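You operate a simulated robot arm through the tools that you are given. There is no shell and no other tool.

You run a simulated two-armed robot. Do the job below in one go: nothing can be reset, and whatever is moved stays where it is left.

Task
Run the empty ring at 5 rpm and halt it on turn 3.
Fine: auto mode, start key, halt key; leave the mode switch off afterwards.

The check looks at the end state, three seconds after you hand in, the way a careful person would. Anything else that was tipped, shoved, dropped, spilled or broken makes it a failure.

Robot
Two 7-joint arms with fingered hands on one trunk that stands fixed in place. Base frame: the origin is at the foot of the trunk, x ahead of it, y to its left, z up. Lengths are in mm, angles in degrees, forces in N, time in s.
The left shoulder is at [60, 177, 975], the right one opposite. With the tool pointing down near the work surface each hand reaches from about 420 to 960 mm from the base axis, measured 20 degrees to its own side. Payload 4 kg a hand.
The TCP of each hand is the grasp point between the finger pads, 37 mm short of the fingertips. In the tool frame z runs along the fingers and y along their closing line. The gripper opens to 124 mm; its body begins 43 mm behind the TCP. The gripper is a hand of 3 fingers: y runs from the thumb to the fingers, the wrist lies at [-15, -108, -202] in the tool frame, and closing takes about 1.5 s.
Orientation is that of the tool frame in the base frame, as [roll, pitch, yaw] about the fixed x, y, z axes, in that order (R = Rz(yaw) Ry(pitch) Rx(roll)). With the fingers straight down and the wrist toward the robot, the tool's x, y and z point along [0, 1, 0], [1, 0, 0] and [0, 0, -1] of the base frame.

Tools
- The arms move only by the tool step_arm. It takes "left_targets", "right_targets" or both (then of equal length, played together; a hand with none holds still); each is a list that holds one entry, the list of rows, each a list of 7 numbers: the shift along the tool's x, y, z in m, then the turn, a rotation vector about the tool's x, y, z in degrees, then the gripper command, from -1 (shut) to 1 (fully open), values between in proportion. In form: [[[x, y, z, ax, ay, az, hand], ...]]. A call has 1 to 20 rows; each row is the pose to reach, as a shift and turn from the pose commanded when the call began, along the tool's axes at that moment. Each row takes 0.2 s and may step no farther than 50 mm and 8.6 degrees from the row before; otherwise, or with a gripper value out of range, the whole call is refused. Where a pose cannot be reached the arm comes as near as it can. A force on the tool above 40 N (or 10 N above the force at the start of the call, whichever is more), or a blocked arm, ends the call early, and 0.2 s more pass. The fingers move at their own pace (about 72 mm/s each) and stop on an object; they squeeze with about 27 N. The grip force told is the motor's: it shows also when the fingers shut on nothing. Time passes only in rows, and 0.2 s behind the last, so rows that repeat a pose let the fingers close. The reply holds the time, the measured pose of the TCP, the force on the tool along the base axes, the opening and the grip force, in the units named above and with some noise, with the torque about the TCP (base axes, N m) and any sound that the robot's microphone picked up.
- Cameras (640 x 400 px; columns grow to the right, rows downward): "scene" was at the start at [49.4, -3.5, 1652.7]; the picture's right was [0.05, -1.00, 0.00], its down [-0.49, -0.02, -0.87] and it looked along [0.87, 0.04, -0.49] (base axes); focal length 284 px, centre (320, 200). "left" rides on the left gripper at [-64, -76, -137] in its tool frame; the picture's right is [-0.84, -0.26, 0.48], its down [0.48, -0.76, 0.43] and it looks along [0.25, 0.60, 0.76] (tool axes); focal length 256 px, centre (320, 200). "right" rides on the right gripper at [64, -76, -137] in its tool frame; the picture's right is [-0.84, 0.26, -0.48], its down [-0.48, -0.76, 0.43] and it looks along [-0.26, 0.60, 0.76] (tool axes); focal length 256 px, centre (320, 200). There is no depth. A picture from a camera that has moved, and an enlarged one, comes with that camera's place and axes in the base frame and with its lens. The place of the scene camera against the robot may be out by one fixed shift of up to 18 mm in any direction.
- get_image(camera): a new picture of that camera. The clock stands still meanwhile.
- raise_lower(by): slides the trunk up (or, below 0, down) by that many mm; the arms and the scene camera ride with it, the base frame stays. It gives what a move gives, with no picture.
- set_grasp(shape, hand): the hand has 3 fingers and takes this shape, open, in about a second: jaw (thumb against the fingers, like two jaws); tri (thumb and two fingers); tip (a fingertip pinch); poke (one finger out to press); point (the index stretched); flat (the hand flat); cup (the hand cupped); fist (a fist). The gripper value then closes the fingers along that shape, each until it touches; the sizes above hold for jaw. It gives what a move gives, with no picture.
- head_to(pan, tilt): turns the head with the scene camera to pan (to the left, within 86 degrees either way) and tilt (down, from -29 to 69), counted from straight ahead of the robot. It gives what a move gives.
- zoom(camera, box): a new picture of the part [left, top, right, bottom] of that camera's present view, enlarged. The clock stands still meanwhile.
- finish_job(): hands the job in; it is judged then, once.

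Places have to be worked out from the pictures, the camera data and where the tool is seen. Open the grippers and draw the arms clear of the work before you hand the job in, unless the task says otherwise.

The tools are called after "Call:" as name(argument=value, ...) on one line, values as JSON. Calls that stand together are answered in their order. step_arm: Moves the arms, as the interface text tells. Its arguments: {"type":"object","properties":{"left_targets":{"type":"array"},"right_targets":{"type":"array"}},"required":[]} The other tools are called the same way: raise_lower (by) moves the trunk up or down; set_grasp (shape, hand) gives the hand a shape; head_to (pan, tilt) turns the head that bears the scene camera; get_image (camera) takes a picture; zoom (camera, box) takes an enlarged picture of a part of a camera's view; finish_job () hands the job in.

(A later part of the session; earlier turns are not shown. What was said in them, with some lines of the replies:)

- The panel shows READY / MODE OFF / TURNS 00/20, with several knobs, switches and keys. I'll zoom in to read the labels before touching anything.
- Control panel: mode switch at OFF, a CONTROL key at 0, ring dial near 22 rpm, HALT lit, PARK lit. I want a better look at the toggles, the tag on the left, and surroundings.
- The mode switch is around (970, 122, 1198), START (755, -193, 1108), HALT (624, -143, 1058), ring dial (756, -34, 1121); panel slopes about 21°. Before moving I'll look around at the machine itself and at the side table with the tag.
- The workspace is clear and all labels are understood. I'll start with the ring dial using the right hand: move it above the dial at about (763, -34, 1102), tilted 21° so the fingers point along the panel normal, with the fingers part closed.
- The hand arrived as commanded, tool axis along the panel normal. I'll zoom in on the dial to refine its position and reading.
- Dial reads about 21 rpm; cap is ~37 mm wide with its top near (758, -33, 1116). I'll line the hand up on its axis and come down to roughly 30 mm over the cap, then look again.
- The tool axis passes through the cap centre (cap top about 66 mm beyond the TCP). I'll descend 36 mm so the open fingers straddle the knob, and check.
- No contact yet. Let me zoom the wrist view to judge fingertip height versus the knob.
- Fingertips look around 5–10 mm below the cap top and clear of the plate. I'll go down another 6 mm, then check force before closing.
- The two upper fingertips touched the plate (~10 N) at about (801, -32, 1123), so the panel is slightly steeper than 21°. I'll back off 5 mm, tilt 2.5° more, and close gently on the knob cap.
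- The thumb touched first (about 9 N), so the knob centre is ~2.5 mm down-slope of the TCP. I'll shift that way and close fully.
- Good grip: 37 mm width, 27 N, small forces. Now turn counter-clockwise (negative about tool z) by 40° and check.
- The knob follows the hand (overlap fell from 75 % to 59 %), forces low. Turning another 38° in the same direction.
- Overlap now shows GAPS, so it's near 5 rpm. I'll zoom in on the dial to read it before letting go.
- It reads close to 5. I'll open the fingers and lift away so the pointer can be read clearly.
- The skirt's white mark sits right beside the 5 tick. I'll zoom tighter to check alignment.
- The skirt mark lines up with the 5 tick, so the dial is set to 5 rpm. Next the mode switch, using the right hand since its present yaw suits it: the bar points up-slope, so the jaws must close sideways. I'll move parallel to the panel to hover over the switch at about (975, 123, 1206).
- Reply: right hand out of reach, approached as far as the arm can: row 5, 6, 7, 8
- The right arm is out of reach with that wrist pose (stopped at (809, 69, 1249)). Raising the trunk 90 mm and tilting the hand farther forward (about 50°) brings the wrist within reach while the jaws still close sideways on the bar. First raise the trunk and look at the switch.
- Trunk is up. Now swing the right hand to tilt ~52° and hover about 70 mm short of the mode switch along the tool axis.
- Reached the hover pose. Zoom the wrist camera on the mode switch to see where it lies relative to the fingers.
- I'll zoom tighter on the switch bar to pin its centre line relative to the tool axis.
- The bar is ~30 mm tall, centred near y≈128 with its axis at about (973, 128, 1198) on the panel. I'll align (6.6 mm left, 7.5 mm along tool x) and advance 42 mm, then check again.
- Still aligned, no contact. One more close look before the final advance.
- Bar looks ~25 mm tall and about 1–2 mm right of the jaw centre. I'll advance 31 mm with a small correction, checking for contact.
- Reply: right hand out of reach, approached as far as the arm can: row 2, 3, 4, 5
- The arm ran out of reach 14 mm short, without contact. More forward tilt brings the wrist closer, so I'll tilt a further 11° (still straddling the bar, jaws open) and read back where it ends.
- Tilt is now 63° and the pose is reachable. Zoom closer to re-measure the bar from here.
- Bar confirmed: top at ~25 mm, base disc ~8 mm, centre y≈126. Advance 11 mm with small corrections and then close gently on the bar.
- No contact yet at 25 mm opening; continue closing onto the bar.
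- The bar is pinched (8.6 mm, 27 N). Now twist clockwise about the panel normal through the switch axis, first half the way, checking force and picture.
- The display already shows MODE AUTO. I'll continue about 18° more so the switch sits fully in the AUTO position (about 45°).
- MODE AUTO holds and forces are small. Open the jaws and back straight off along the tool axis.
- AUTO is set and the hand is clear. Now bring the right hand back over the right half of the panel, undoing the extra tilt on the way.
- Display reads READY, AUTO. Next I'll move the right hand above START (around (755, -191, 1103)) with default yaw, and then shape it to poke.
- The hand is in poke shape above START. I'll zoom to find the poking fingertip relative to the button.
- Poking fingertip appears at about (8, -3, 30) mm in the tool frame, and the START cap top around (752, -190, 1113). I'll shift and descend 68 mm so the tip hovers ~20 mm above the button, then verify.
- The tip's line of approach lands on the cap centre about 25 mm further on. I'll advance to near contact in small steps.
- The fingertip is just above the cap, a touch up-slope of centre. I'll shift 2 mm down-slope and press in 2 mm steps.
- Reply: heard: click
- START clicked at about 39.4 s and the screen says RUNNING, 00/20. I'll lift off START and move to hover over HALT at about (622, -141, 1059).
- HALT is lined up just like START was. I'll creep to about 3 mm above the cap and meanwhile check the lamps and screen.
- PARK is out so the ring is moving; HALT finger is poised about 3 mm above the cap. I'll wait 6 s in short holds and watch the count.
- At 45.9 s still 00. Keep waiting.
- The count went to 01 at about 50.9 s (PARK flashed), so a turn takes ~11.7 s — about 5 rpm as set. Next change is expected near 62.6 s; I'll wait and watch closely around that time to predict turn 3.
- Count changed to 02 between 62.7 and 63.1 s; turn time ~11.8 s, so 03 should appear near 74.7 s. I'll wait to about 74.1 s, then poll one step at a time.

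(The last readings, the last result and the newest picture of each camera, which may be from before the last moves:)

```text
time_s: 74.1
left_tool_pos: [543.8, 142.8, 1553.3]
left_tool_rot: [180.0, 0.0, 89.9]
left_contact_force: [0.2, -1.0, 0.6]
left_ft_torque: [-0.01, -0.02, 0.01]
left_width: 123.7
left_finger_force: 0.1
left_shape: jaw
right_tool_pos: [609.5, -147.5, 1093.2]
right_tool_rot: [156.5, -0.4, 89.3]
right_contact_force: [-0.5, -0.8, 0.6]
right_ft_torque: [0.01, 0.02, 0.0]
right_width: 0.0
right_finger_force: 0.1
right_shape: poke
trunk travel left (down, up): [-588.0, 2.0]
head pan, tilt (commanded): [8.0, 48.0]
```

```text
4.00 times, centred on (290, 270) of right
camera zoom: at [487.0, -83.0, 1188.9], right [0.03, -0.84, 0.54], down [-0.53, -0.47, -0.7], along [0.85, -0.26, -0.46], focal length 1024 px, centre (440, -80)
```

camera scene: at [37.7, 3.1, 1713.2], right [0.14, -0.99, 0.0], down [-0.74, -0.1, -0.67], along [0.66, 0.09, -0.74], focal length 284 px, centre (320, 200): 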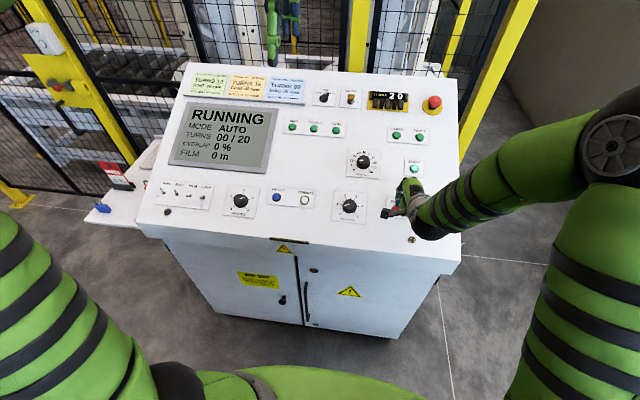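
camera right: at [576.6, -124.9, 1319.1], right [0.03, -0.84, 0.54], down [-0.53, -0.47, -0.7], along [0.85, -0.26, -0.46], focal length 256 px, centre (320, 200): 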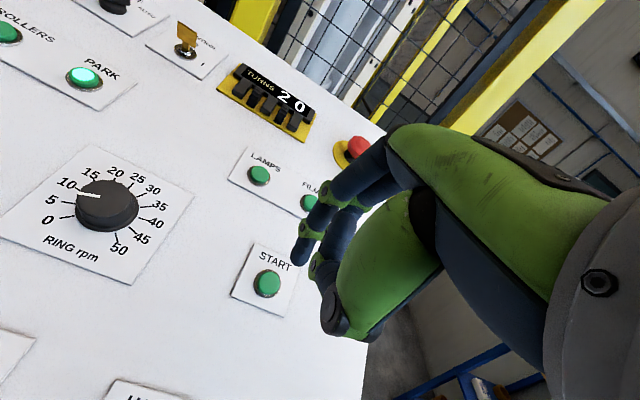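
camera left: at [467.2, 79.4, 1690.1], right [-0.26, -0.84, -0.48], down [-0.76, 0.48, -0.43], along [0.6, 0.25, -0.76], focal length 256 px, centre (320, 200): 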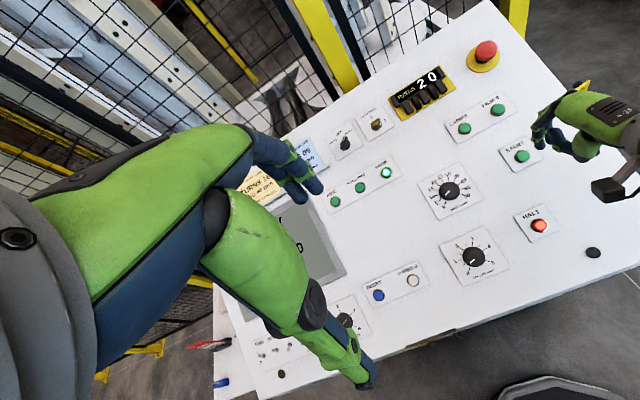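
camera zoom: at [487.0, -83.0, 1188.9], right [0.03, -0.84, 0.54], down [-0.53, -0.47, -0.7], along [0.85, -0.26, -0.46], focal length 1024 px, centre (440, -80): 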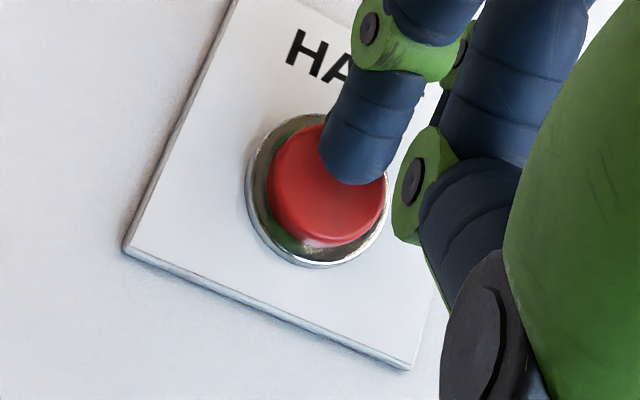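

At 74.1 s it still reads 02 and PARK is out. One more short step.

Call:
step_arm(right_targets=[[[0, 0, 0, 0, 0, 0, 1]]])

Call:
zoom(camera="scene", box=[160, 80, 360, 180])

```text
time_s: 74.5
left_tool_pos: [543.4, 144.0, 1554.5]
left_tool_rot: [-180.0, 0.1, 89.9]
left_contact_force: [-0.2, -1.2, 0.1]
left_ft_torque: [-0.01, 0.01, 0.02]
left_width: 123.6
left_finger_force: 0.0
left_shape: jaw
right_tool_pos: [610.0, -147.4, 1093.0]
right_tool_rot: [156.5, -0.3, 89.3]
right_contact_force: [0.1, -0.1, 0.0]
right_ft_torque: [-0.04, -0.02, -0.02]
right_width: 0.0
right_finger_force: 0.1
right_shape: poke
trunk travel left (down, up): [-588.0, 2.0]
head pan, tilt (commanded): [8.0, 48.0]
```

```text
3.20 times, centred on (260, 130) of scene
camera zoom: at [37.0, 2.9, 1713.2], right [0.14, -0.99, 0.0], down [-0.74, -0.1, -0.67], along [0.66, 0.09, -0.74], focal length 907 px, centre (512, 424)
```

zoom: 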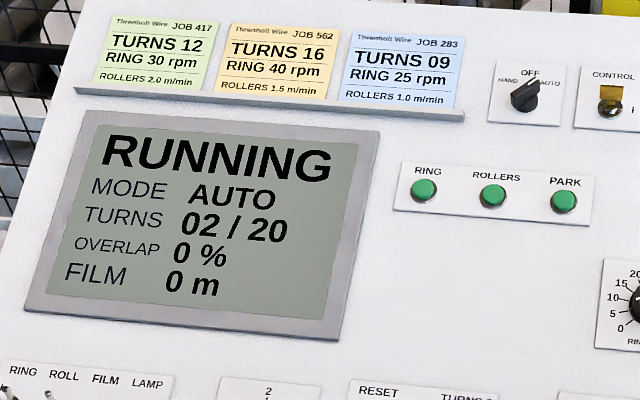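

Still 02 at 74.5 s. Another short step.

Call:
step_arm(right_targets=[[[0, 0, 0, 0, 0, 0, 1]]])

Call:
zoom(camera="scene", box=[160, 80, 360, 180])

```text
time_s: 74.9
left_tool_pos: [542.3, 143.5, 1554.8]
left_tool_rot: [-179.9, 0.0, 89.9]
left_contact_force: [-1.5, -0.8, 0.1]
left_ft_torque: [0.03, -0.03, -0.04]
left_width: 123.4
left_finger_force: 0.0
left_shape: jaw
right_tool_pos: [610.7, -147.2, 1093.4]
right_tool_rot: [156.6, -0.4, 89.4]
right_contact_force: [-0.3, -0.3, 0.4]
right_ft_torque: [0.0, -0.02, -0.01]
right_width: 0.0
right_finger_force: 0.1
right_shape: poke
trunk travel left (down, up): [-588.0, 2.0]
head pan, tilt (commanded): [8.0, 48.0]
```

```text
3.20 times, centred on (260, 130) of scene
camera zoom: at [37.0, 2.9, 1713.2], right [0.14, -0.99, 0.0], down [-0.74, -0.1, -0.67], along [0.66, 0.09, -0.74], focal length 907 px, centre (512, 424)
```

zoom: 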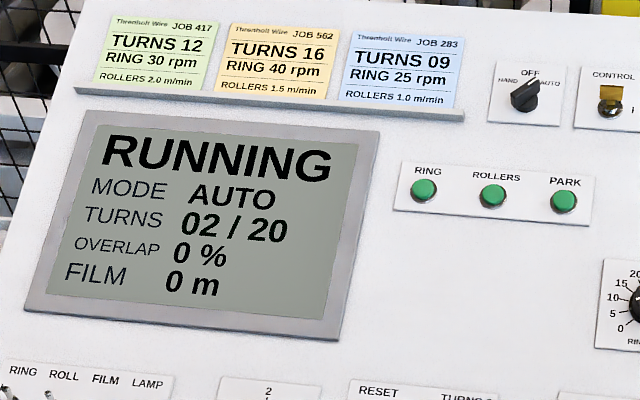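

Still 02 at 74.9 s. Another short step.

Call:
step_arm(right_targets=[[[0, 0, 0, 0, 0, 0, 1]]])

Call:
zoom(camera="scene", box=[160, 80, 360, 180])

```text
time_s: 75.3
left_tool_pos: [543.6, 142.8, 1553.0]
left_tool_rot: [-180.0, 0.0, 90.0]
left_contact_force: [-0.3, -0.1, -0.5]
left_ft_torque: [-0.01, -0.04, 0.01]
left_width: 123.7
left_finger_force: 0.0
left_shape: jaw
right_tool_pos: [609.9, -147.4, 1093.6]
right_tool_rot: [156.5, -0.4, 89.4]
right_contact_force: [0.1, 0.6, 0.3]
right_ft_torque: [0.01, -0.04, 0.01]
right_width: 0.0
right_finger_force: 0.0
right_shape: poke
trunk travel left (down, up): [-588.0, 2.0]
head pan, tilt (commanded): [8.0, 48.0]
```

```text
3.20 times, centred on (260, 130) of scene
camera zoom: at [37.0, 2.9, 1713.2], right [0.14, -0.99, 0.0], down [-0.74, -0.1, -0.67], along [0.66, 0.09, -0.74], focal length 907 px, centre (512, 424)
```

zoom: 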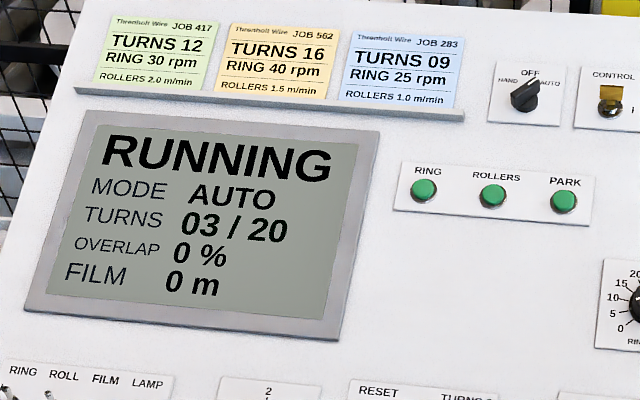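

The screen reads 03. Press HALT now.

Call:
step_arm(right_targets=[[[0, 0, 0.004, 0, 0, 0, 1], [0, 0, 0.0065, 0, 0, 0, 1]]])

Call:
get_image(camera="scene")

Call:
zoom(camera="scene", box=[160, 80, 360, 180])

Call:
zoom(camera="right", box=[240, 220, 340, 320])

```text
time_s: 75.9
left_tool_pos: [543.2, 142.6, 1554.0]
left_tool_rot: [-180.0, 0.0, 89.8]
left_contact_force: [1.2, 0.0, -0.2]
left_ft_torque: [0.05, -0.05, 0.04]
left_width: 123.6
left_finger_force: 0.2
left_shape: jaw
right_tool_pos: [611.7, -147.4, 1088.0]
right_tool_rot: [156.4, -0.4, 89.3]
right_contact_force: [-1.0, -0.9, 1.9]
right_ft_torque: [-0.02, 0.0, 0.01]
right_width: 0.0
right_finger_force: 0.0
right_shape: poke
trunk travel left (down, up): [-588.0, 2.0]
head pan, tilt (commanded): [8.0, 48.0]
heard: click
```

```text
taken
camera scene: at [36.7, 2.8, 1713.3], right [0.14, -0.99, 0.0], down [-0.74, -0.1, -0.67], along [0.66, 0.09, -0.74], focal length 284 px, centre (320, 200)
```

scene: 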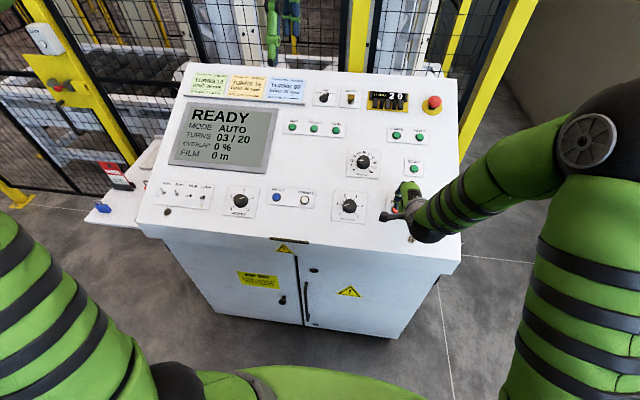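

```text
3.20 times, centred on (260, 130) of scene
camera zoom: at [36.7, 2.8, 1713.3], right [0.14, -0.99, 0.0], down [-0.74, -0.1, -0.67], along [0.66, 0.09, -0.74], focal length 907 px, centre (512, 424)
```

zoom: 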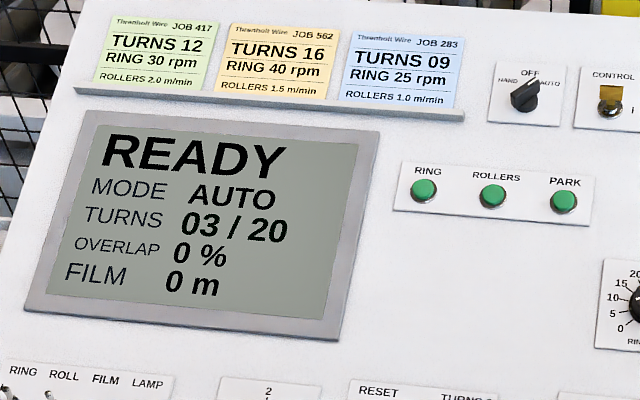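

```text
4.00 times, centred on (290, 270) of right
camera zoom: at [488.9, -83.0, 1183.4], right [0.03, -0.84, 0.54], down [-0.53, -0.47, -0.71], along [0.85, -0.26, -0.46], focal length 1024 px, centre (440, -80)
```

zoom: 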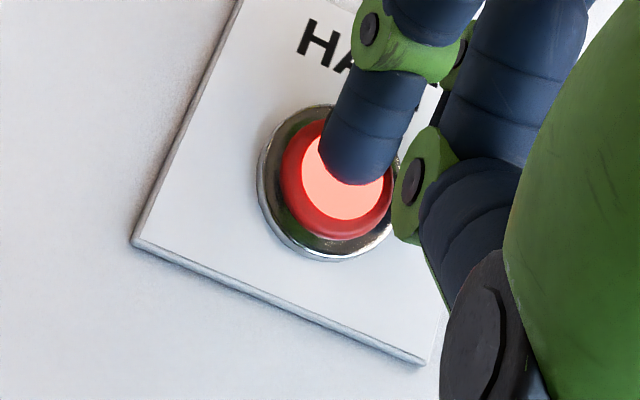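

Halted: READY, TURNS 03/20, HALT lit. Now lift off HALT and return to the hover, then reshape the hand to jaw for turning the mode switch back.

Call:
step_arm(right_targets=[[[0, 0, -0.015, 0, 0, 0, 1], [0, 0, -0.04, 0, 0, 0, 1], [-0.005, 0.02, -0.075, 0, 0, 0, 1], [-0.015, 0.06, -0.09, 0, 0, 0, 1], [-0.028, 0.1, -0.09, 0, 0, 0, 1], [-0.0406, 0.1348, -0.09, 0, 0, 0, 1]]])

Call:
set_grasp(hand="right", shape="jaw")

Call:
get_image(camera="scene")

```text
time_s: 77.3
left_tool_pos: [543.8, 143.3, 1553.4]
left_tool_rot: [179.9, 0.2, 89.9]
left_contact_force: [0.8, -1.2, 0.4]
left_ft_torque: [-0.01, -0.02, 0.02]
left_width: 123.3
left_finger_force: 0.0
left_shape: jaw
right_tool_pos: [698.5, -192.0, 1220.3]
right_tool_rot: [156.6, -0.3, 89.4]
right_contact_force: [0.7, -0.8, 0.3]
right_ft_torque: [-0.01, 0.02, 0.02]
right_width: 0.0
right_finger_force: 0.1
right_shape: poke
trunk travel left (down, up): [-588.0, 2.0]
head pan, tilt (commanded): [8.0, 48.0]
```

```text
time_s: 78.2
left_tool_pos: [543.8, 144.1, 1553.9]
left_tool_rot: [-180.0, 0.1, 90.0]
left_contact_force: [0.0, 0.6, 0.0]
left_ft_torque: [-0.01, -0.02, -0.01]
left_width: 123.5
left_finger_force: 0.0
left_shape: jaw
right_tool_pos: [699.2, -191.3, 1221.2]
right_tool_rot: [156.5, -0.4, 89.4]
right_contact_force: [0.6, 0.4, 0.4]
right_ft_torque: [0.02, -0.03, -0.01]
right_width: 124.3
right_finger_force: 0.1
right_shape: jaw
trunk travel left (down, up): [-588.0, 2.0]
head pan, tilt (commanded): [8.0, 48.0]
```

```text
taken
camera scene: at [37.1, 2.9, 1713.2], right [0.14, -0.99, 0.0], down [-0.74, -0.1, -0.67], along [0.66, 0.09, -0.74], focal length 284 px, centre (320, 200)
```

scene: 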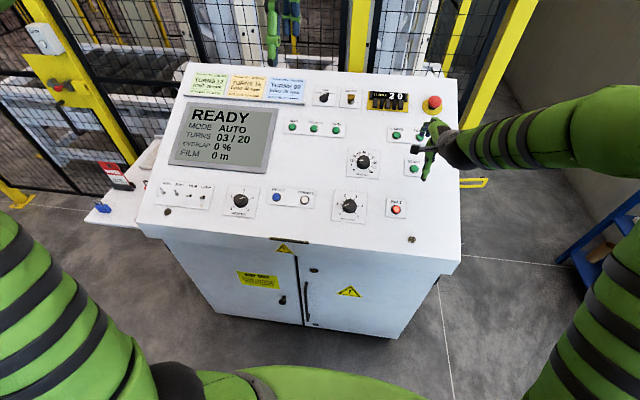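

Screen holds 03/20, READY. Retrace the path toward the mode switch: rotate 49.5° back and move up-left.

Call:
step_arm(right_targets=[[[0.015, 0.007, -0.02, 0, 0, -6, 0.5], [0.038, 0.017, -0.035, 0, 0, -12, 0], [0.063, 0.029, -0.046, 0, 0, -18, -0.3], [0.09, 0.041, -0.0464, 0, 0, -24.5, -0.35], [0.115, 0.053, -0.0464, 0, 0, -31, -0.35], [0.14, 0.064, -0.0464, 0, 0, -37.5, -0.35], [0.166, 0.076, -0.0464, 0, 0, -43.5, -0.35], [0.1907, 0.0877, -0.0464, 0, 0, -49.5, -0.35]]])

Call:
zoom(camera="scene", box=[280, 60, 380, 120])

Call:
get_image(camera="right")

```text
time_s: 80.0
left_tool_pos: [543.9, 143.6, 1553.4]
left_tool_rot: [180.0, 0.1, 89.9]
left_contact_force: [0.3, -0.6, -0.1]
left_ft_torque: [0.0, 0.01, 0.01]
left_width: 123.5
left_finger_force: 0.1
left_shape: jaw
right_tool_pos: [764.7, 0.1, 1300.6]
right_tool_rot: [163.9, 17.5, 136.3]
right_contact_force: [0.0, 0.2, 0.1]
right_ft_torque: [-0.01, 0.04, 0.02]
right_width: 40.9
right_finger_force: 0.1
right_shape: jaw
trunk travel left (down, up): [-588.0, 2.0]
head pan, tilt (commanded): [8.0, 48.0]
```

```text
6.40 times, centred on (330, 90) of scene
camera zoom: at [37.9, 3.1, 1713.2], right [0.14, -0.99, 0.0], down [-0.74, -0.1, -0.67], along [0.66, 0.09, -0.74], focal length 1814 px, centre (256, 904)
```

zoom: 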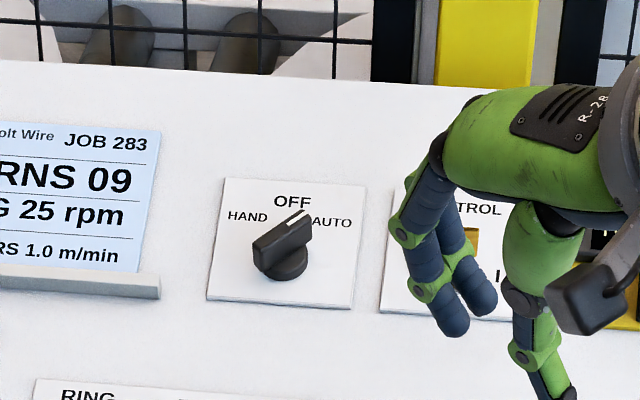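

```text
taken
camera right: at [621.1, -15.9, 1386.4], right [0.54, -0.36, 0.76], down [0.05, -0.89, -0.45], along [0.84, 0.28, -0.46], focal length 256 px, centre (320, 200)
```

right: 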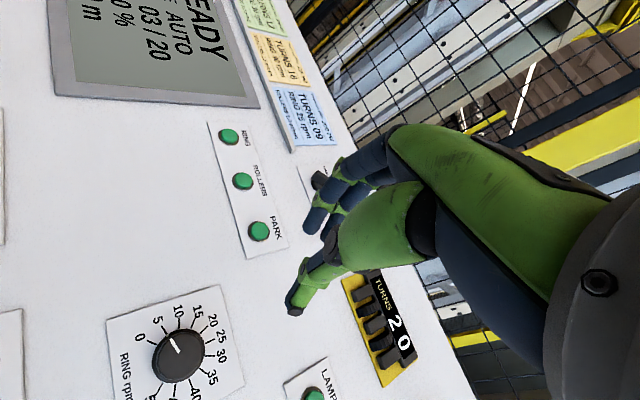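

The bar is at AUTO (~45°). Continue the retrace to the stand-off pose with the extra forward tilt.

Call:
step_arm(right_targets=[[[0.006, 0.024, 0.005, 0, -4, 0, -0.35], [0.013, 0.052, 0.012, 0, -9, 0, -0.35], [0.02, 0.08, 0.021, 0, -15, 0, -0.35], [0.027, 0.108, 0.031, 0, -21, 0, -0.35], [0.034, 0.137, 0.041, 0, -27, 0, -0.35], [0.041, 0.165, 0.051, 0, -33, 0, -0.35], [0.0489, 0.1937, 0.0616, 0, -39.5, 0, -0.35]]])

Call:
zoom(camera="right", box=[220, 180, 380, 340])

Call:
get_image(camera="scene")

```text
time_s: 81.6
left_tool_pos: [543.8, 144.4, 1553.7]
left_tool_rot: [180.0, 0.1, 90.0]
left_contact_force: [0.0, 0.2, -0.4]
left_ft_torque: [-0.01, 0.04, 0.0]
left_width: 123.6
left_finger_force: 0.0
left_shape: jaw
right_tool_pos: [874.7, 177.2, 1280.8]
right_tool_rot: [153.0, 54.6, 118.7]
right_contact_force: [-0.1, 0.7, -0.2]
right_ft_torque: [-0.01, 0.03, 0.02]
right_width: 40.6
right_finger_force: 0.0
right_shape: jaw
trunk travel left (down, up): [-588.0, 2.0]
head pan, tilt (commanded): [8.0, 48.0]
```

```text
2.50 times, centred on (300, 260) of right
camera zoom: at [709.7, 210.4, 1280.4], right [0.03, -0.03, 1.0], down [0.0, -1.0, -0.03], along [1.0, 0.0, -0.03], focal length 640 px, centre (370, 50)
```

zoom: 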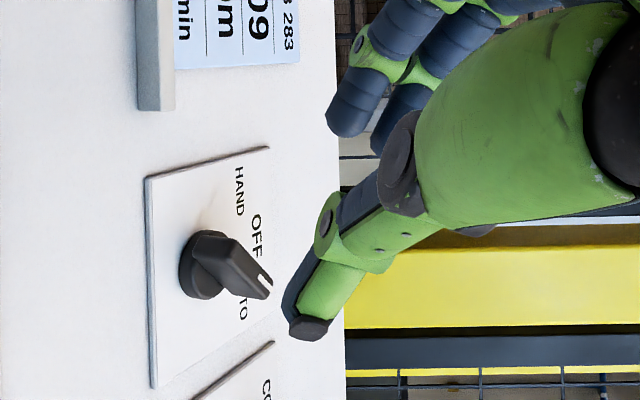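

```text
taken
camera scene: at [38.3, 3.9, 1713.3], right [0.14, -0.99, 0.0], down [-0.74, -0.1, -0.67], along [0.66, 0.09, -0.74], focal length 284 px, centre (320, 200)
```

scene: 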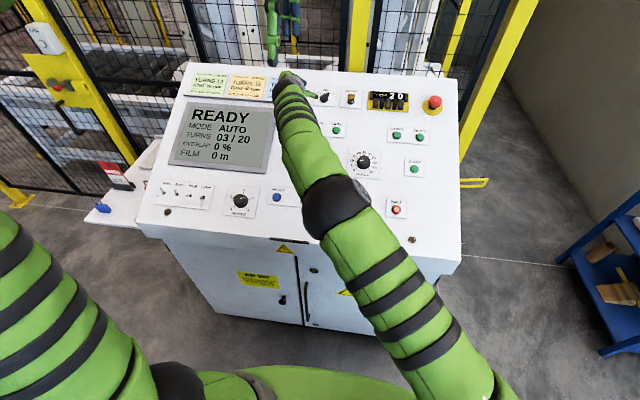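

Stand-off matches the earlier release pose within 2–3 mm. Advance 87 mm along the tool axis with jaws open to straddle the bar again.

Call:
step_arm(right_targets=[[[0, -0.0005, 0.025, 0, 0, 0, -0.35], [0.0003, -0.001, 0.045, 0, 0, 0, -0.35], [0.0005, -0.0015, 0.062, 0, 0, 0, -0.35], [0.0005, -0.0015, 0.076, 0, 0, 0, -0.35], [0.0005, -0.0015, 0.087, 0, 0, 0, -0.35]]])

Call:
zoom(camera="right", box=[240, 190, 360, 310])

```text
time_s: 82.8
left_tool_pos: [543.2, 143.3, 1554.7]
left_tool_rot: [179.9, 0.1, 89.8]
left_contact_force: [0.5, -0.2, 0.2]
left_ft_torque: [-0.02, -0.01, 0.0]
left_width: 123.4
left_finger_force: 0.0
left_shape: jaw
right_tool_pos: [937.0, 140.1, 1234.5]
right_tool_rot: [152.9, 54.6, 118.6]
right_contact_force: [0.4, 0.3, -0.6]
right_ft_torque: [0.0, 0.03, 0.01]
right_width: 40.6
right_finger_force: 0.2
right_shape: jaw
trunk travel left (down, up): [-588.0, 2.0]
head pan, tilt (commanded): [8.0, 48.0]
```

```text
3.33 times, centred on (300, 250) of right
camera zoom: at [772.0, 172.7, 1234.2], right [0.03, -0.03, 1.0], down [0.0, -1.0, -0.03], along [1.0, 0.0, -0.03], focal length 853 px, centre (387, 33)
```

zoom: 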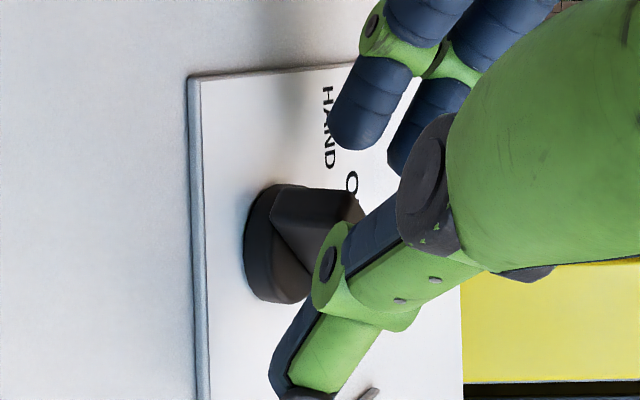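

Jaws straddle the bar with no contact. Close onto it.

Call:
step_arm(right_targets=[[[0, 0, 0, 0, 0, 0, -0.5], [0, 0, 0, 0, 0, 0, -0.65], [0, 0, 0, 0, 0, 0, -0.8], [0, 0, 0, 0, 0, 0, -0.9], [0, 0, 0, 0, 0, 0, -1], [0, 0, 0, 0, 0, 0, -1], [0, 0, 0, 0, 0, 0, -1]]])

Call:
zoom(camera="right", box=[240, 190, 360, 310])

Call:
zoom(camera="scene", box=[160, 60, 380, 180])

```text
time_s: 84.4
left_tool_pos: [542.5, 142.3, 1554.6]
left_tool_rot: [-180.0, 0.0, 89.8]
left_contact_force: [-0.2, 0.1, -0.1]
left_ft_torque: [0.0, -0.02, 0.01]
left_width: 123.6
left_finger_force: 0.1
left_shape: jaw
right_tool_pos: [936.5, 140.5, 1235.1]
right_tool_rot: [152.9, 54.6, 118.6]
right_contact_force: [-2.4, -2.9, 1.7]
right_ft_torque: [-0.02, -0.07, 0.03]
right_width: 8.2
right_finger_force: 27.4
right_shape: jaw
trunk travel left (down, up): [-588.0, 2.0]
head pan, tilt (commanded): [8.0, 48.0]
```

```text
3.33 times, centred on (300, 250) of right
camera zoom: at [771.1, 172.5, 1234.8], right [0.03, -0.03, 1.0], down [0.0, -1.0, -0.03], along [1.0, 0.0, -0.03], focal length 853 px, centre (387, 33)
```

zoom: 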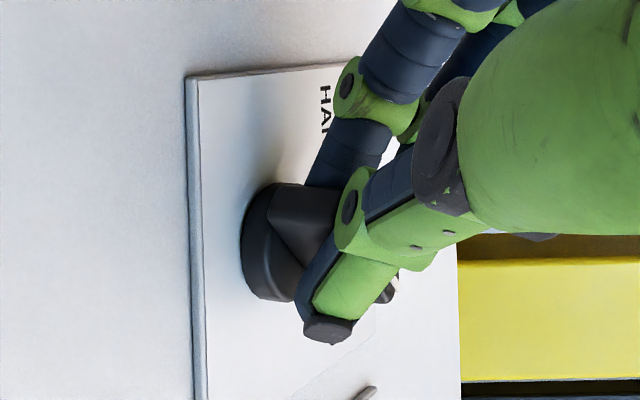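

```text
2.91 times, centred on (270, 120) of scene
camera zoom: at [36.7, 2.6, 1713.3], right [0.14, -0.99, 0.0], down [-0.74, -0.1, -0.67], along [0.66, 0.09, -0.74], focal length 825 px, centre (466, 433)
```

zoom: 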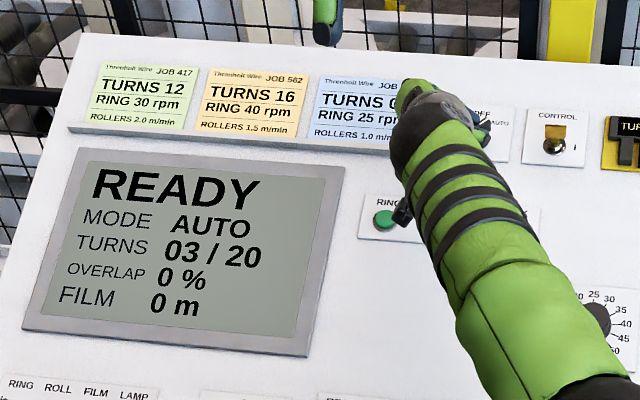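

Bar gripped again (8.2 mm). Twist counter-clockwise about the panel normal, 28° first.

Call:
step_arm(right_targets=[[[-0.0001, -0.0025, 0.0001, -4.45, 0, -5.41, -1], [-0.0005, -0.005, 0.0004, -8.9, 0, -10.8, -1], [-0.0011, -0.0075, 0.0009, -13.3, 0, -16.2, -1], [-0.0019, -0.0098, 0.0015, -17.8, 0, -21.6, -1]]])

Call:
zoom(camera="right", box=[240, 190, 360, 310])

Call:
zoom(camera="scene", box=[160, 60, 380, 180])

```text
time_s: 85.4
left_tool_pos: [543.8, 142.8, 1554.2]
left_tool_rot: [-179.9, 0.0, 90.0]
left_contact_force: [0.7, 0.7, -1.0]
left_ft_torque: [-0.01, 0.0, 0.0]
left_width: 123.7
left_finger_force: 0.1
left_shape: jaw
right_tool_pos: [930.9, 130.3, 1234.7]
right_tool_rot: [168.5, 62.1, 157.7]
right_contact_force: [1.6, -2.0, 4.2]
right_ft_torque: [0.11, -0.23, 0.0]
right_width: 6.5
right_finger_force: 26.7
right_shape: jaw
trunk travel left (down, up): [-588.0, 2.0]
head pan, tilt (commanded): [8.0, 48.0]
```

```text
3.33 times, centred on (300, 250) of right
camera zoom: at [768.7, 87.5, 1234.5], right [-0.01, 0.17, 0.98], down [0.43, -0.89, 0.16], along [0.9, 0.43, -0.07], focal length 853 px, centre (387, 33)
```

zoom: 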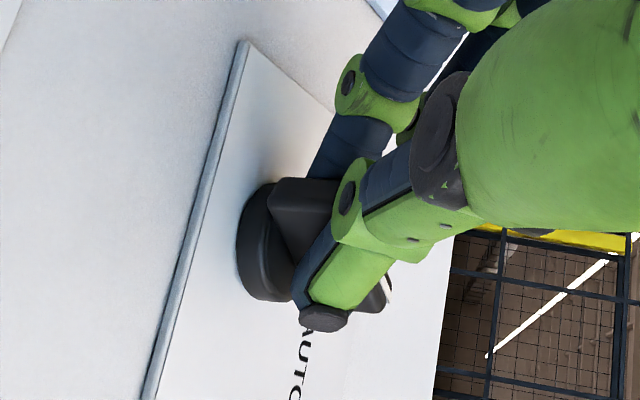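

```text
2.91 times, centred on (270, 120) of scene
camera zoom: at [36.9, 2.3, 1713.3], right [0.14, -0.99, 0.0], down [-0.74, -0.1, -0.67], along [0.66, 0.09, -0.74], focal length 825 px, centre (466, 433)
```

zoom: 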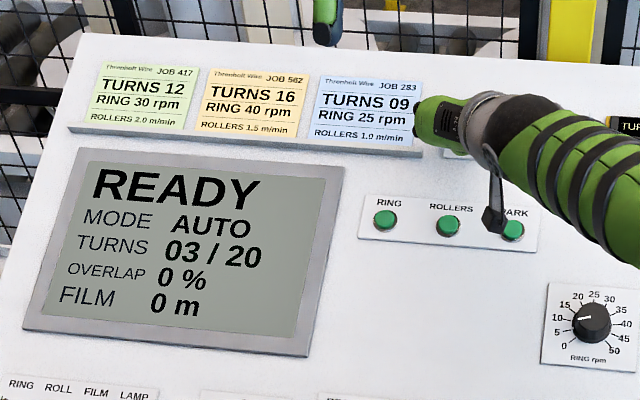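

Still AUTO with about 13–17° to go. Continue 13° more toward OFF.

Call:
step_arm(right_targets=[[[-0.0001, -0.0025, 0.0001, -4.45, 0, -5.41, -1], [-0.0004, -0.0045, 0.0003, -7.94, 0, -9.66, -1], [-0.0004, -0.0047, 0.0004, -8.26, 0, -10.05, -1]]])

Call:
zoom(camera="right", box=[240, 190, 360, 310])

Call:
zoom(camera="scene", box=[160, 60, 380, 180])

```text
time_s: 86.2
left_tool_pos: [542.3, 142.1, 1554.1]
left_tool_rot: [180.0, -0.1, 89.8]
left_contact_force: [0.7, 0.4, 0.0]
left_ft_torque: [-0.03, 0.02, 0.02]
left_width: 123.5
left_finger_force: 0.0
left_shape: jaw
right_tool_pos: [932.2, 125.7, 1233.7]
right_tool_rot: [179.7, 63.0, 179.5]
right_contact_force: [4.8, -1.3, 6.2]
right_ft_torque: [0.1, -0.28, 0.02]
right_width: 6.6
right_finger_force: 26.9
right_shape: jaw
trunk travel left (down, up): [-588.0, 2.0]
head pan, tilt (commanded): [8.0, 48.0]
```

```text
3.33 times, centred on (300, 250) of right
camera zoom: at [780.2, 50.0, 1239.8], right [-0.05, 0.25, 0.97], down [0.6, -0.76, 0.23], along [0.8, 0.59, -0.12], focal length 853 px, centre (387, 33)
```

zoom: 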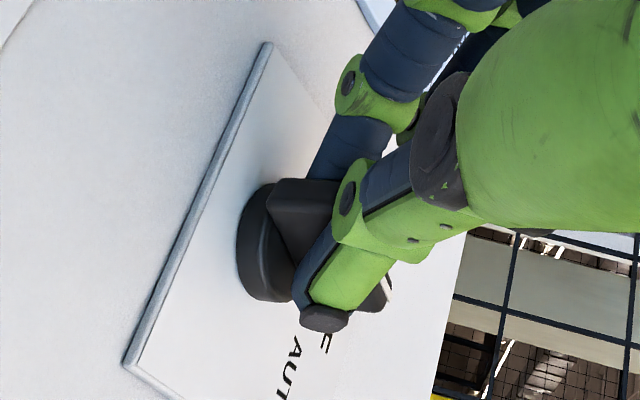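

```text
2.91 times, centred on (270, 120) of scene
camera zoom: at [36.9, 2.6, 1713.3], right [0.14, -0.99, 0.0], down [-0.74, -0.1, -0.67], along [0.66, 0.09, -0.74], focal length 825 px, centre (466, 433)
```

zoom: 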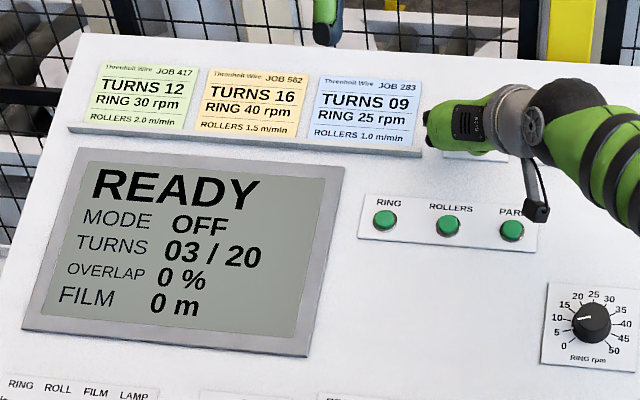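

MODE reads OFF with 03/20 kept. Open the jaws carefully and back out along the tool axis.

Call:
step_arm(right_targets=[[[0, 0, 0, 0, 0, 0, -0.85], [0, 0, 0, 0, 0, 0, -0.7], [0, 0, 0, 0, 0, 0, -0.55], [0, 0, 0, 0, 0, 0, -0.45], [0, 0, 0, 0, 0, 0, -0.4], [0, 0, 0, 0, 0, 0, -0.4], [0, 0, -0.015, 0, 0, 0, -0.4], [0, 0, -0.035, 0, 0, 0, -0.4], [0, 0, -0.06, 0, 0, 0, -0.4], [0, 0, -0.09, 0, 0, 0, -0.4]]])

Call:
zoom(camera="scene", box=[160, 60, 380, 180])

Call:
zoom(camera="right", box=[200, 190, 360, 350])

```text
time_s: 88.4
left_tool_pos: [543.0, 142.2, 1554.2]
left_tool_rot: [179.9, 0.2, 90.0]
left_contact_force: [-0.4, -0.5, 0.4]
left_ft_torque: [0.01, 0.01, 0.01]
left_width: 123.8
left_finger_force: 0.0
left_shape: jaw
right_tool_pos: [847.5, 126.9, 1274.5]
right_tool_rot: [179.8, 63.0, 179.6]
right_contact_force: [0.0, 0.0, 0.4]
right_ft_torque: [0.02, -0.02, -0.01]
right_width: 36.7
right_finger_force: 0.0
right_shape: jaw
trunk travel left (down, up): [-588.0, 2.0]
head pan, tilt (commanded): [8.0, 48.0]
```

```text
2.91 times, centred on (270, 120) of scene
camera zoom: at [35.8, 3.1, 1713.2], right [0.14, -0.99, 0.0], down [-0.74, -0.1, -0.67], along [0.66, 0.09, -0.74], focal length 825 px, centre (466, 433)
```

zoom: 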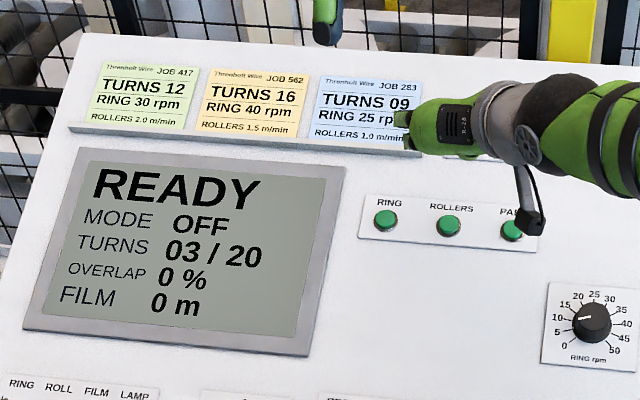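

```text
2.50 times, centred on (280, 270) of right
camera zoom: at [697.7, 51.6, 1280.7], right [-0.05, 0.25, 0.97], down [0.6, -0.76, 0.23], along [0.8, 0.59, -0.12], focal length 640 px, centre (420, 25)
```

zoom: 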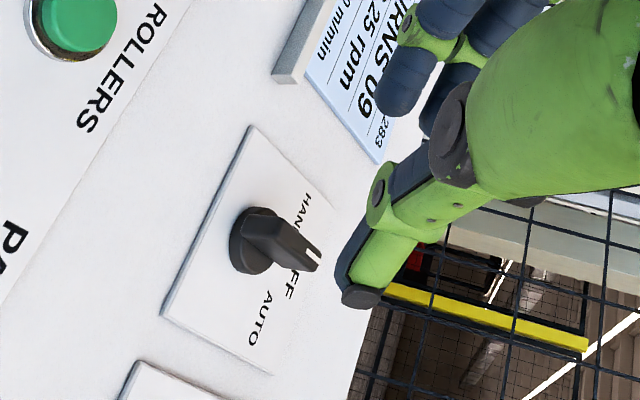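

MODE OFF stays with the switch released, bar pointing at OFF. Now withdraw the right arm, undoing the tilt and moving up and right, clear of the panel.

Call:
step_arm(right_targets=[[[0, -0.01, -0.03, 0, 3, 0, -0.3], [0, -0.03, -0.06, 0, 8, 0, -0.2], [0, -0.055, -0.08, 0, 14, 0, 0], [0, -0.085, -0.1, 0, 20, 0, 0], [0, -0.12, -0.11, 0, 26.5, 0, 0], [0, -0.155, -0.118, 0, 33, 0, 0], [0, -0.187, -0.121, 0, 39.5, 0, 0]]])

Call:
get_image(camera="scene")

```text
time_s: 90.0
left_tool_pos: [544.3, 142.8, 1554.0]
left_tool_rot: [-180.0, 0.0, 90.0]
left_contact_force: [-0.5, 0.1, 0.3]
left_ft_torque: [-0.04, 0.02, 0.02]
left_width: 123.7
left_finger_force: 0.0
left_shape: jaw
right_tool_pos: [740.7, -61.6, 1329.5]
right_tool_rot: [179.9, 23.4, 179.8]
right_contact_force: [0.9, 0.2, 0.0]
right_ft_torque: [-0.01, 0.0, 0.0]
right_width: 61.7
right_finger_force: 0.1
right_shape: jaw
trunk travel left (down, up): [-588.0, 2.0]
head pan, tilt (commanded): [8.0, 48.0]
```

```text
taken
camera scene: at [37.8, 2.3, 1713.2], right [0.14, -0.99, 0.0], down [-0.74, -0.1, -0.67], along [0.66, 0.09, -0.74], focal length 284 px, centre (320, 200)
```

scene: 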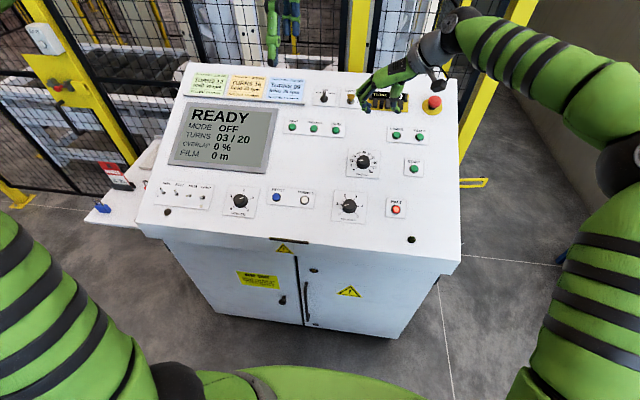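

Now swing the right hand back to its rest orientation, up and away to the right rear, opening the gripper.

Call:
step_arm(right_targets=[[[0.005, -0.006, -0.025, 0, 0, 7.5, 0.2], [0.012, -0.015, -0.05, 0, 0, 15, 0.4], [0.022, -0.03, -0.075, 0, 0, 22.5, 0.6], [0.035, -0.046, -0.1, 0, 0, 30, 0.8], [0.048, -0.062, -0.122, 0, 0, 37.5, 1], [0.062, -0.079, -0.143, 0, 0, 45, 1], [0.076, -0.096, -0.162, 0, 0, 52.5, 1], [0.09, -0.113, -0.18, 0, 0, 60, 1], [0.104, -0.13, -0.195, 0, 0, 67.5, 1], [0.118, -0.147, -0.207, 0, 0, 75, 1], [0.131, -0.163, -0.217, 0, 0, 82.5, 1], [0.143, -0.178, -0.226, 0, 0, 90, 1]]])

Call:
get_image(camera="scene")

Call:
zoom(camera="scene", box=[140, 60, 300, 160])

Call:
zoom(camera="scene", box=[270, 70, 460, 180])

Call:
zoom(camera="scene", box=[140, 160, 440, 260])

```text
time_s: 92.6
left_tool_pos: [542.1, 143.0, 1554.6]
left_tool_rot: [-180.0, 0.0, 90.0]
left_contact_force: [0.3, 0.5, -0.6]
left_ft_torque: [0.01, -0.02, 0.03]
left_width: 123.8
left_finger_force: 0.3
left_shape: jaw
right_tool_pos: [519.0, -238.5, 1480.7]
right_tool_rot: [156.4, -0.2, 89.7]
right_contact_force: [0.5, -0.4, -0.1]
right_ft_torque: [-0.02, 0.01, 0.01]
right_width: 123.6
right_finger_force: 0.1
right_shape: jaw
trunk travel left (down, up): [-588.0, 2.0]
head pan, tilt (commanded): [8.0, 48.0]
```

```text
taken
camera scene: at [36.1, 3.1, 1713.3], right [0.14, -0.99, 0.0], down [-0.74, -0.1, -0.67], along [0.66, 0.09, -0.74], focal length 284 px, centre (320, 200)
```

scene: 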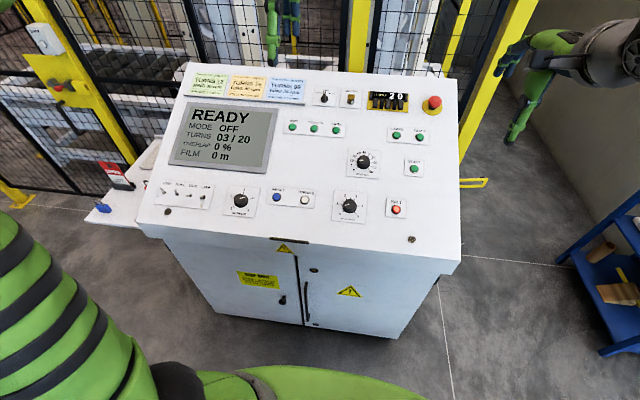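

```text
4.00 times, centred on (220, 110) of scene
camera zoom: at [36.1, 3.1, 1713.3], right [0.14, -0.99, 0.0], down [-0.74, -0.1, -0.67], along [0.66, 0.09, -0.74], focal length 1134 px, centre (720, 560)
```

zoom: 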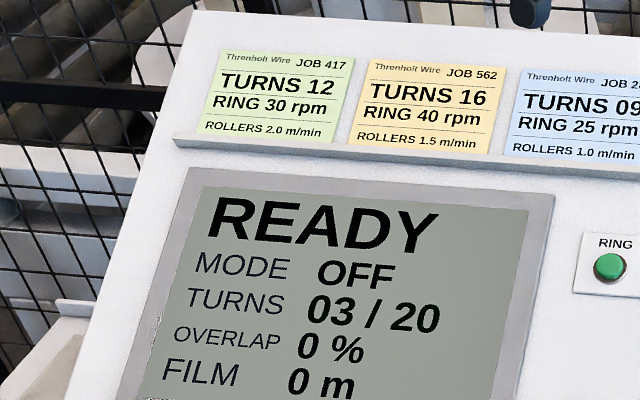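

```text
3.37 times, centred on (365, 125) of scene
camera zoom: at [36.1, 3.1, 1713.3], right [0.14, -0.99, 0.0], down [-0.74, -0.1, -0.67], along [0.66, 0.09, -0.74], focal length 955 px, centre (168, 453)
```

zoom: 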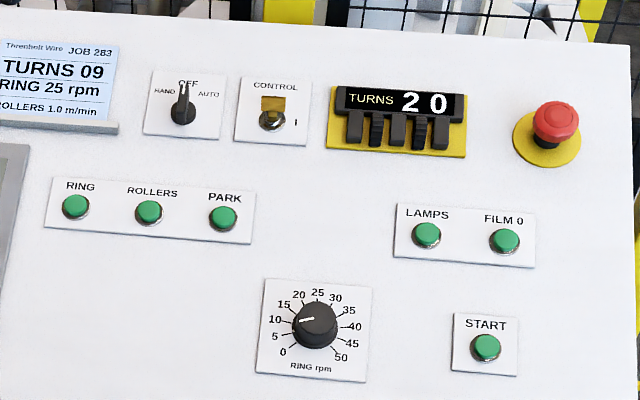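

```text
2.13 times, centred on (290, 210) of scene
camera zoom: at [36.1, 3.1, 1713.3], right [0.14, -0.99, 0.0], down [-0.74, -0.1, -0.67], along [0.66, 0.09, -0.74], focal length 605 px, centre (384, 179)
```

zoom: 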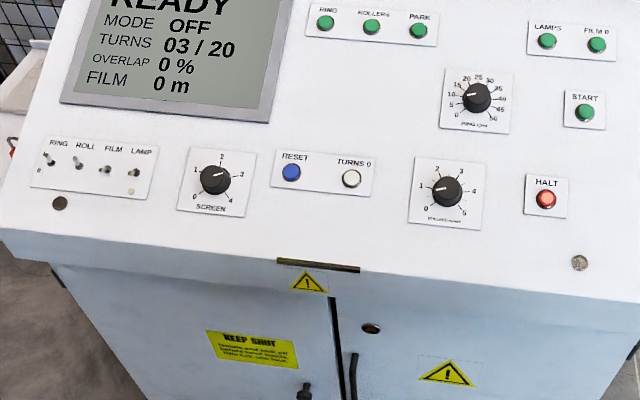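

Everything looks right: READY, MODE OFF, 03/20, HALT lit, dial at 5. One last close look at the mode switch angle before handing in.

Call:
zoom(camera="scene", box=[308, 80, 348, 112])

```text
12.50 times, centred on (328, 96) of scene
camera zoom: at [36.1, 3.1, 1713.3], right [0.14, -0.99, 0.0], down [-0.74, -0.1, -0.67], along [0.66, 0.09, -0.74], focal length 3544 px, centre (220, 1500)
```

zoom: 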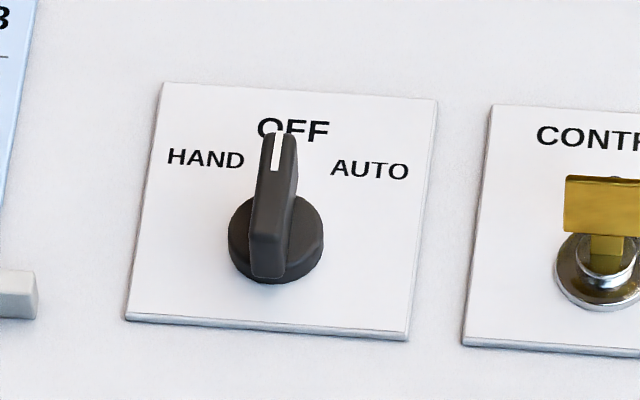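

The switch sits at OFF, the ring is halted at 03, both grippers are open and clear of the panel. Handing in.

Call:
finish_job()

```text
The job is handed in.
```

The empty ring ran in auto at about 5 rpm and I halted it on turn 3. The mode switch is back at OFF.

- **Speed:** I turned the ring dial from about 20 down to the 5 mark. The ring took roughly 12 s per turn, which matches 5 rpm.
- **Run:** I set the mode switch to AUTO and pressed START. I pressed HALT as soon as the counter changed to 03. The screen then showed READY with TURNS 03/20.
- **End state:** the mode reads OFF, the HALT lamp is lit, and the counter still shows 03/20. The ring is stopped a little past park, so the PARK lamp is off.
- **Left as they were:** the key switch, the turns preset of 20, the rollers dial and the toggles. Nothing was knocked or moved.

The ring dial is still at 5 rpm. The trunk is 88 mm higher than at the start, because the right arm needed the extra reach to get to the mode switch. Both grippers are open and clear of the panel.
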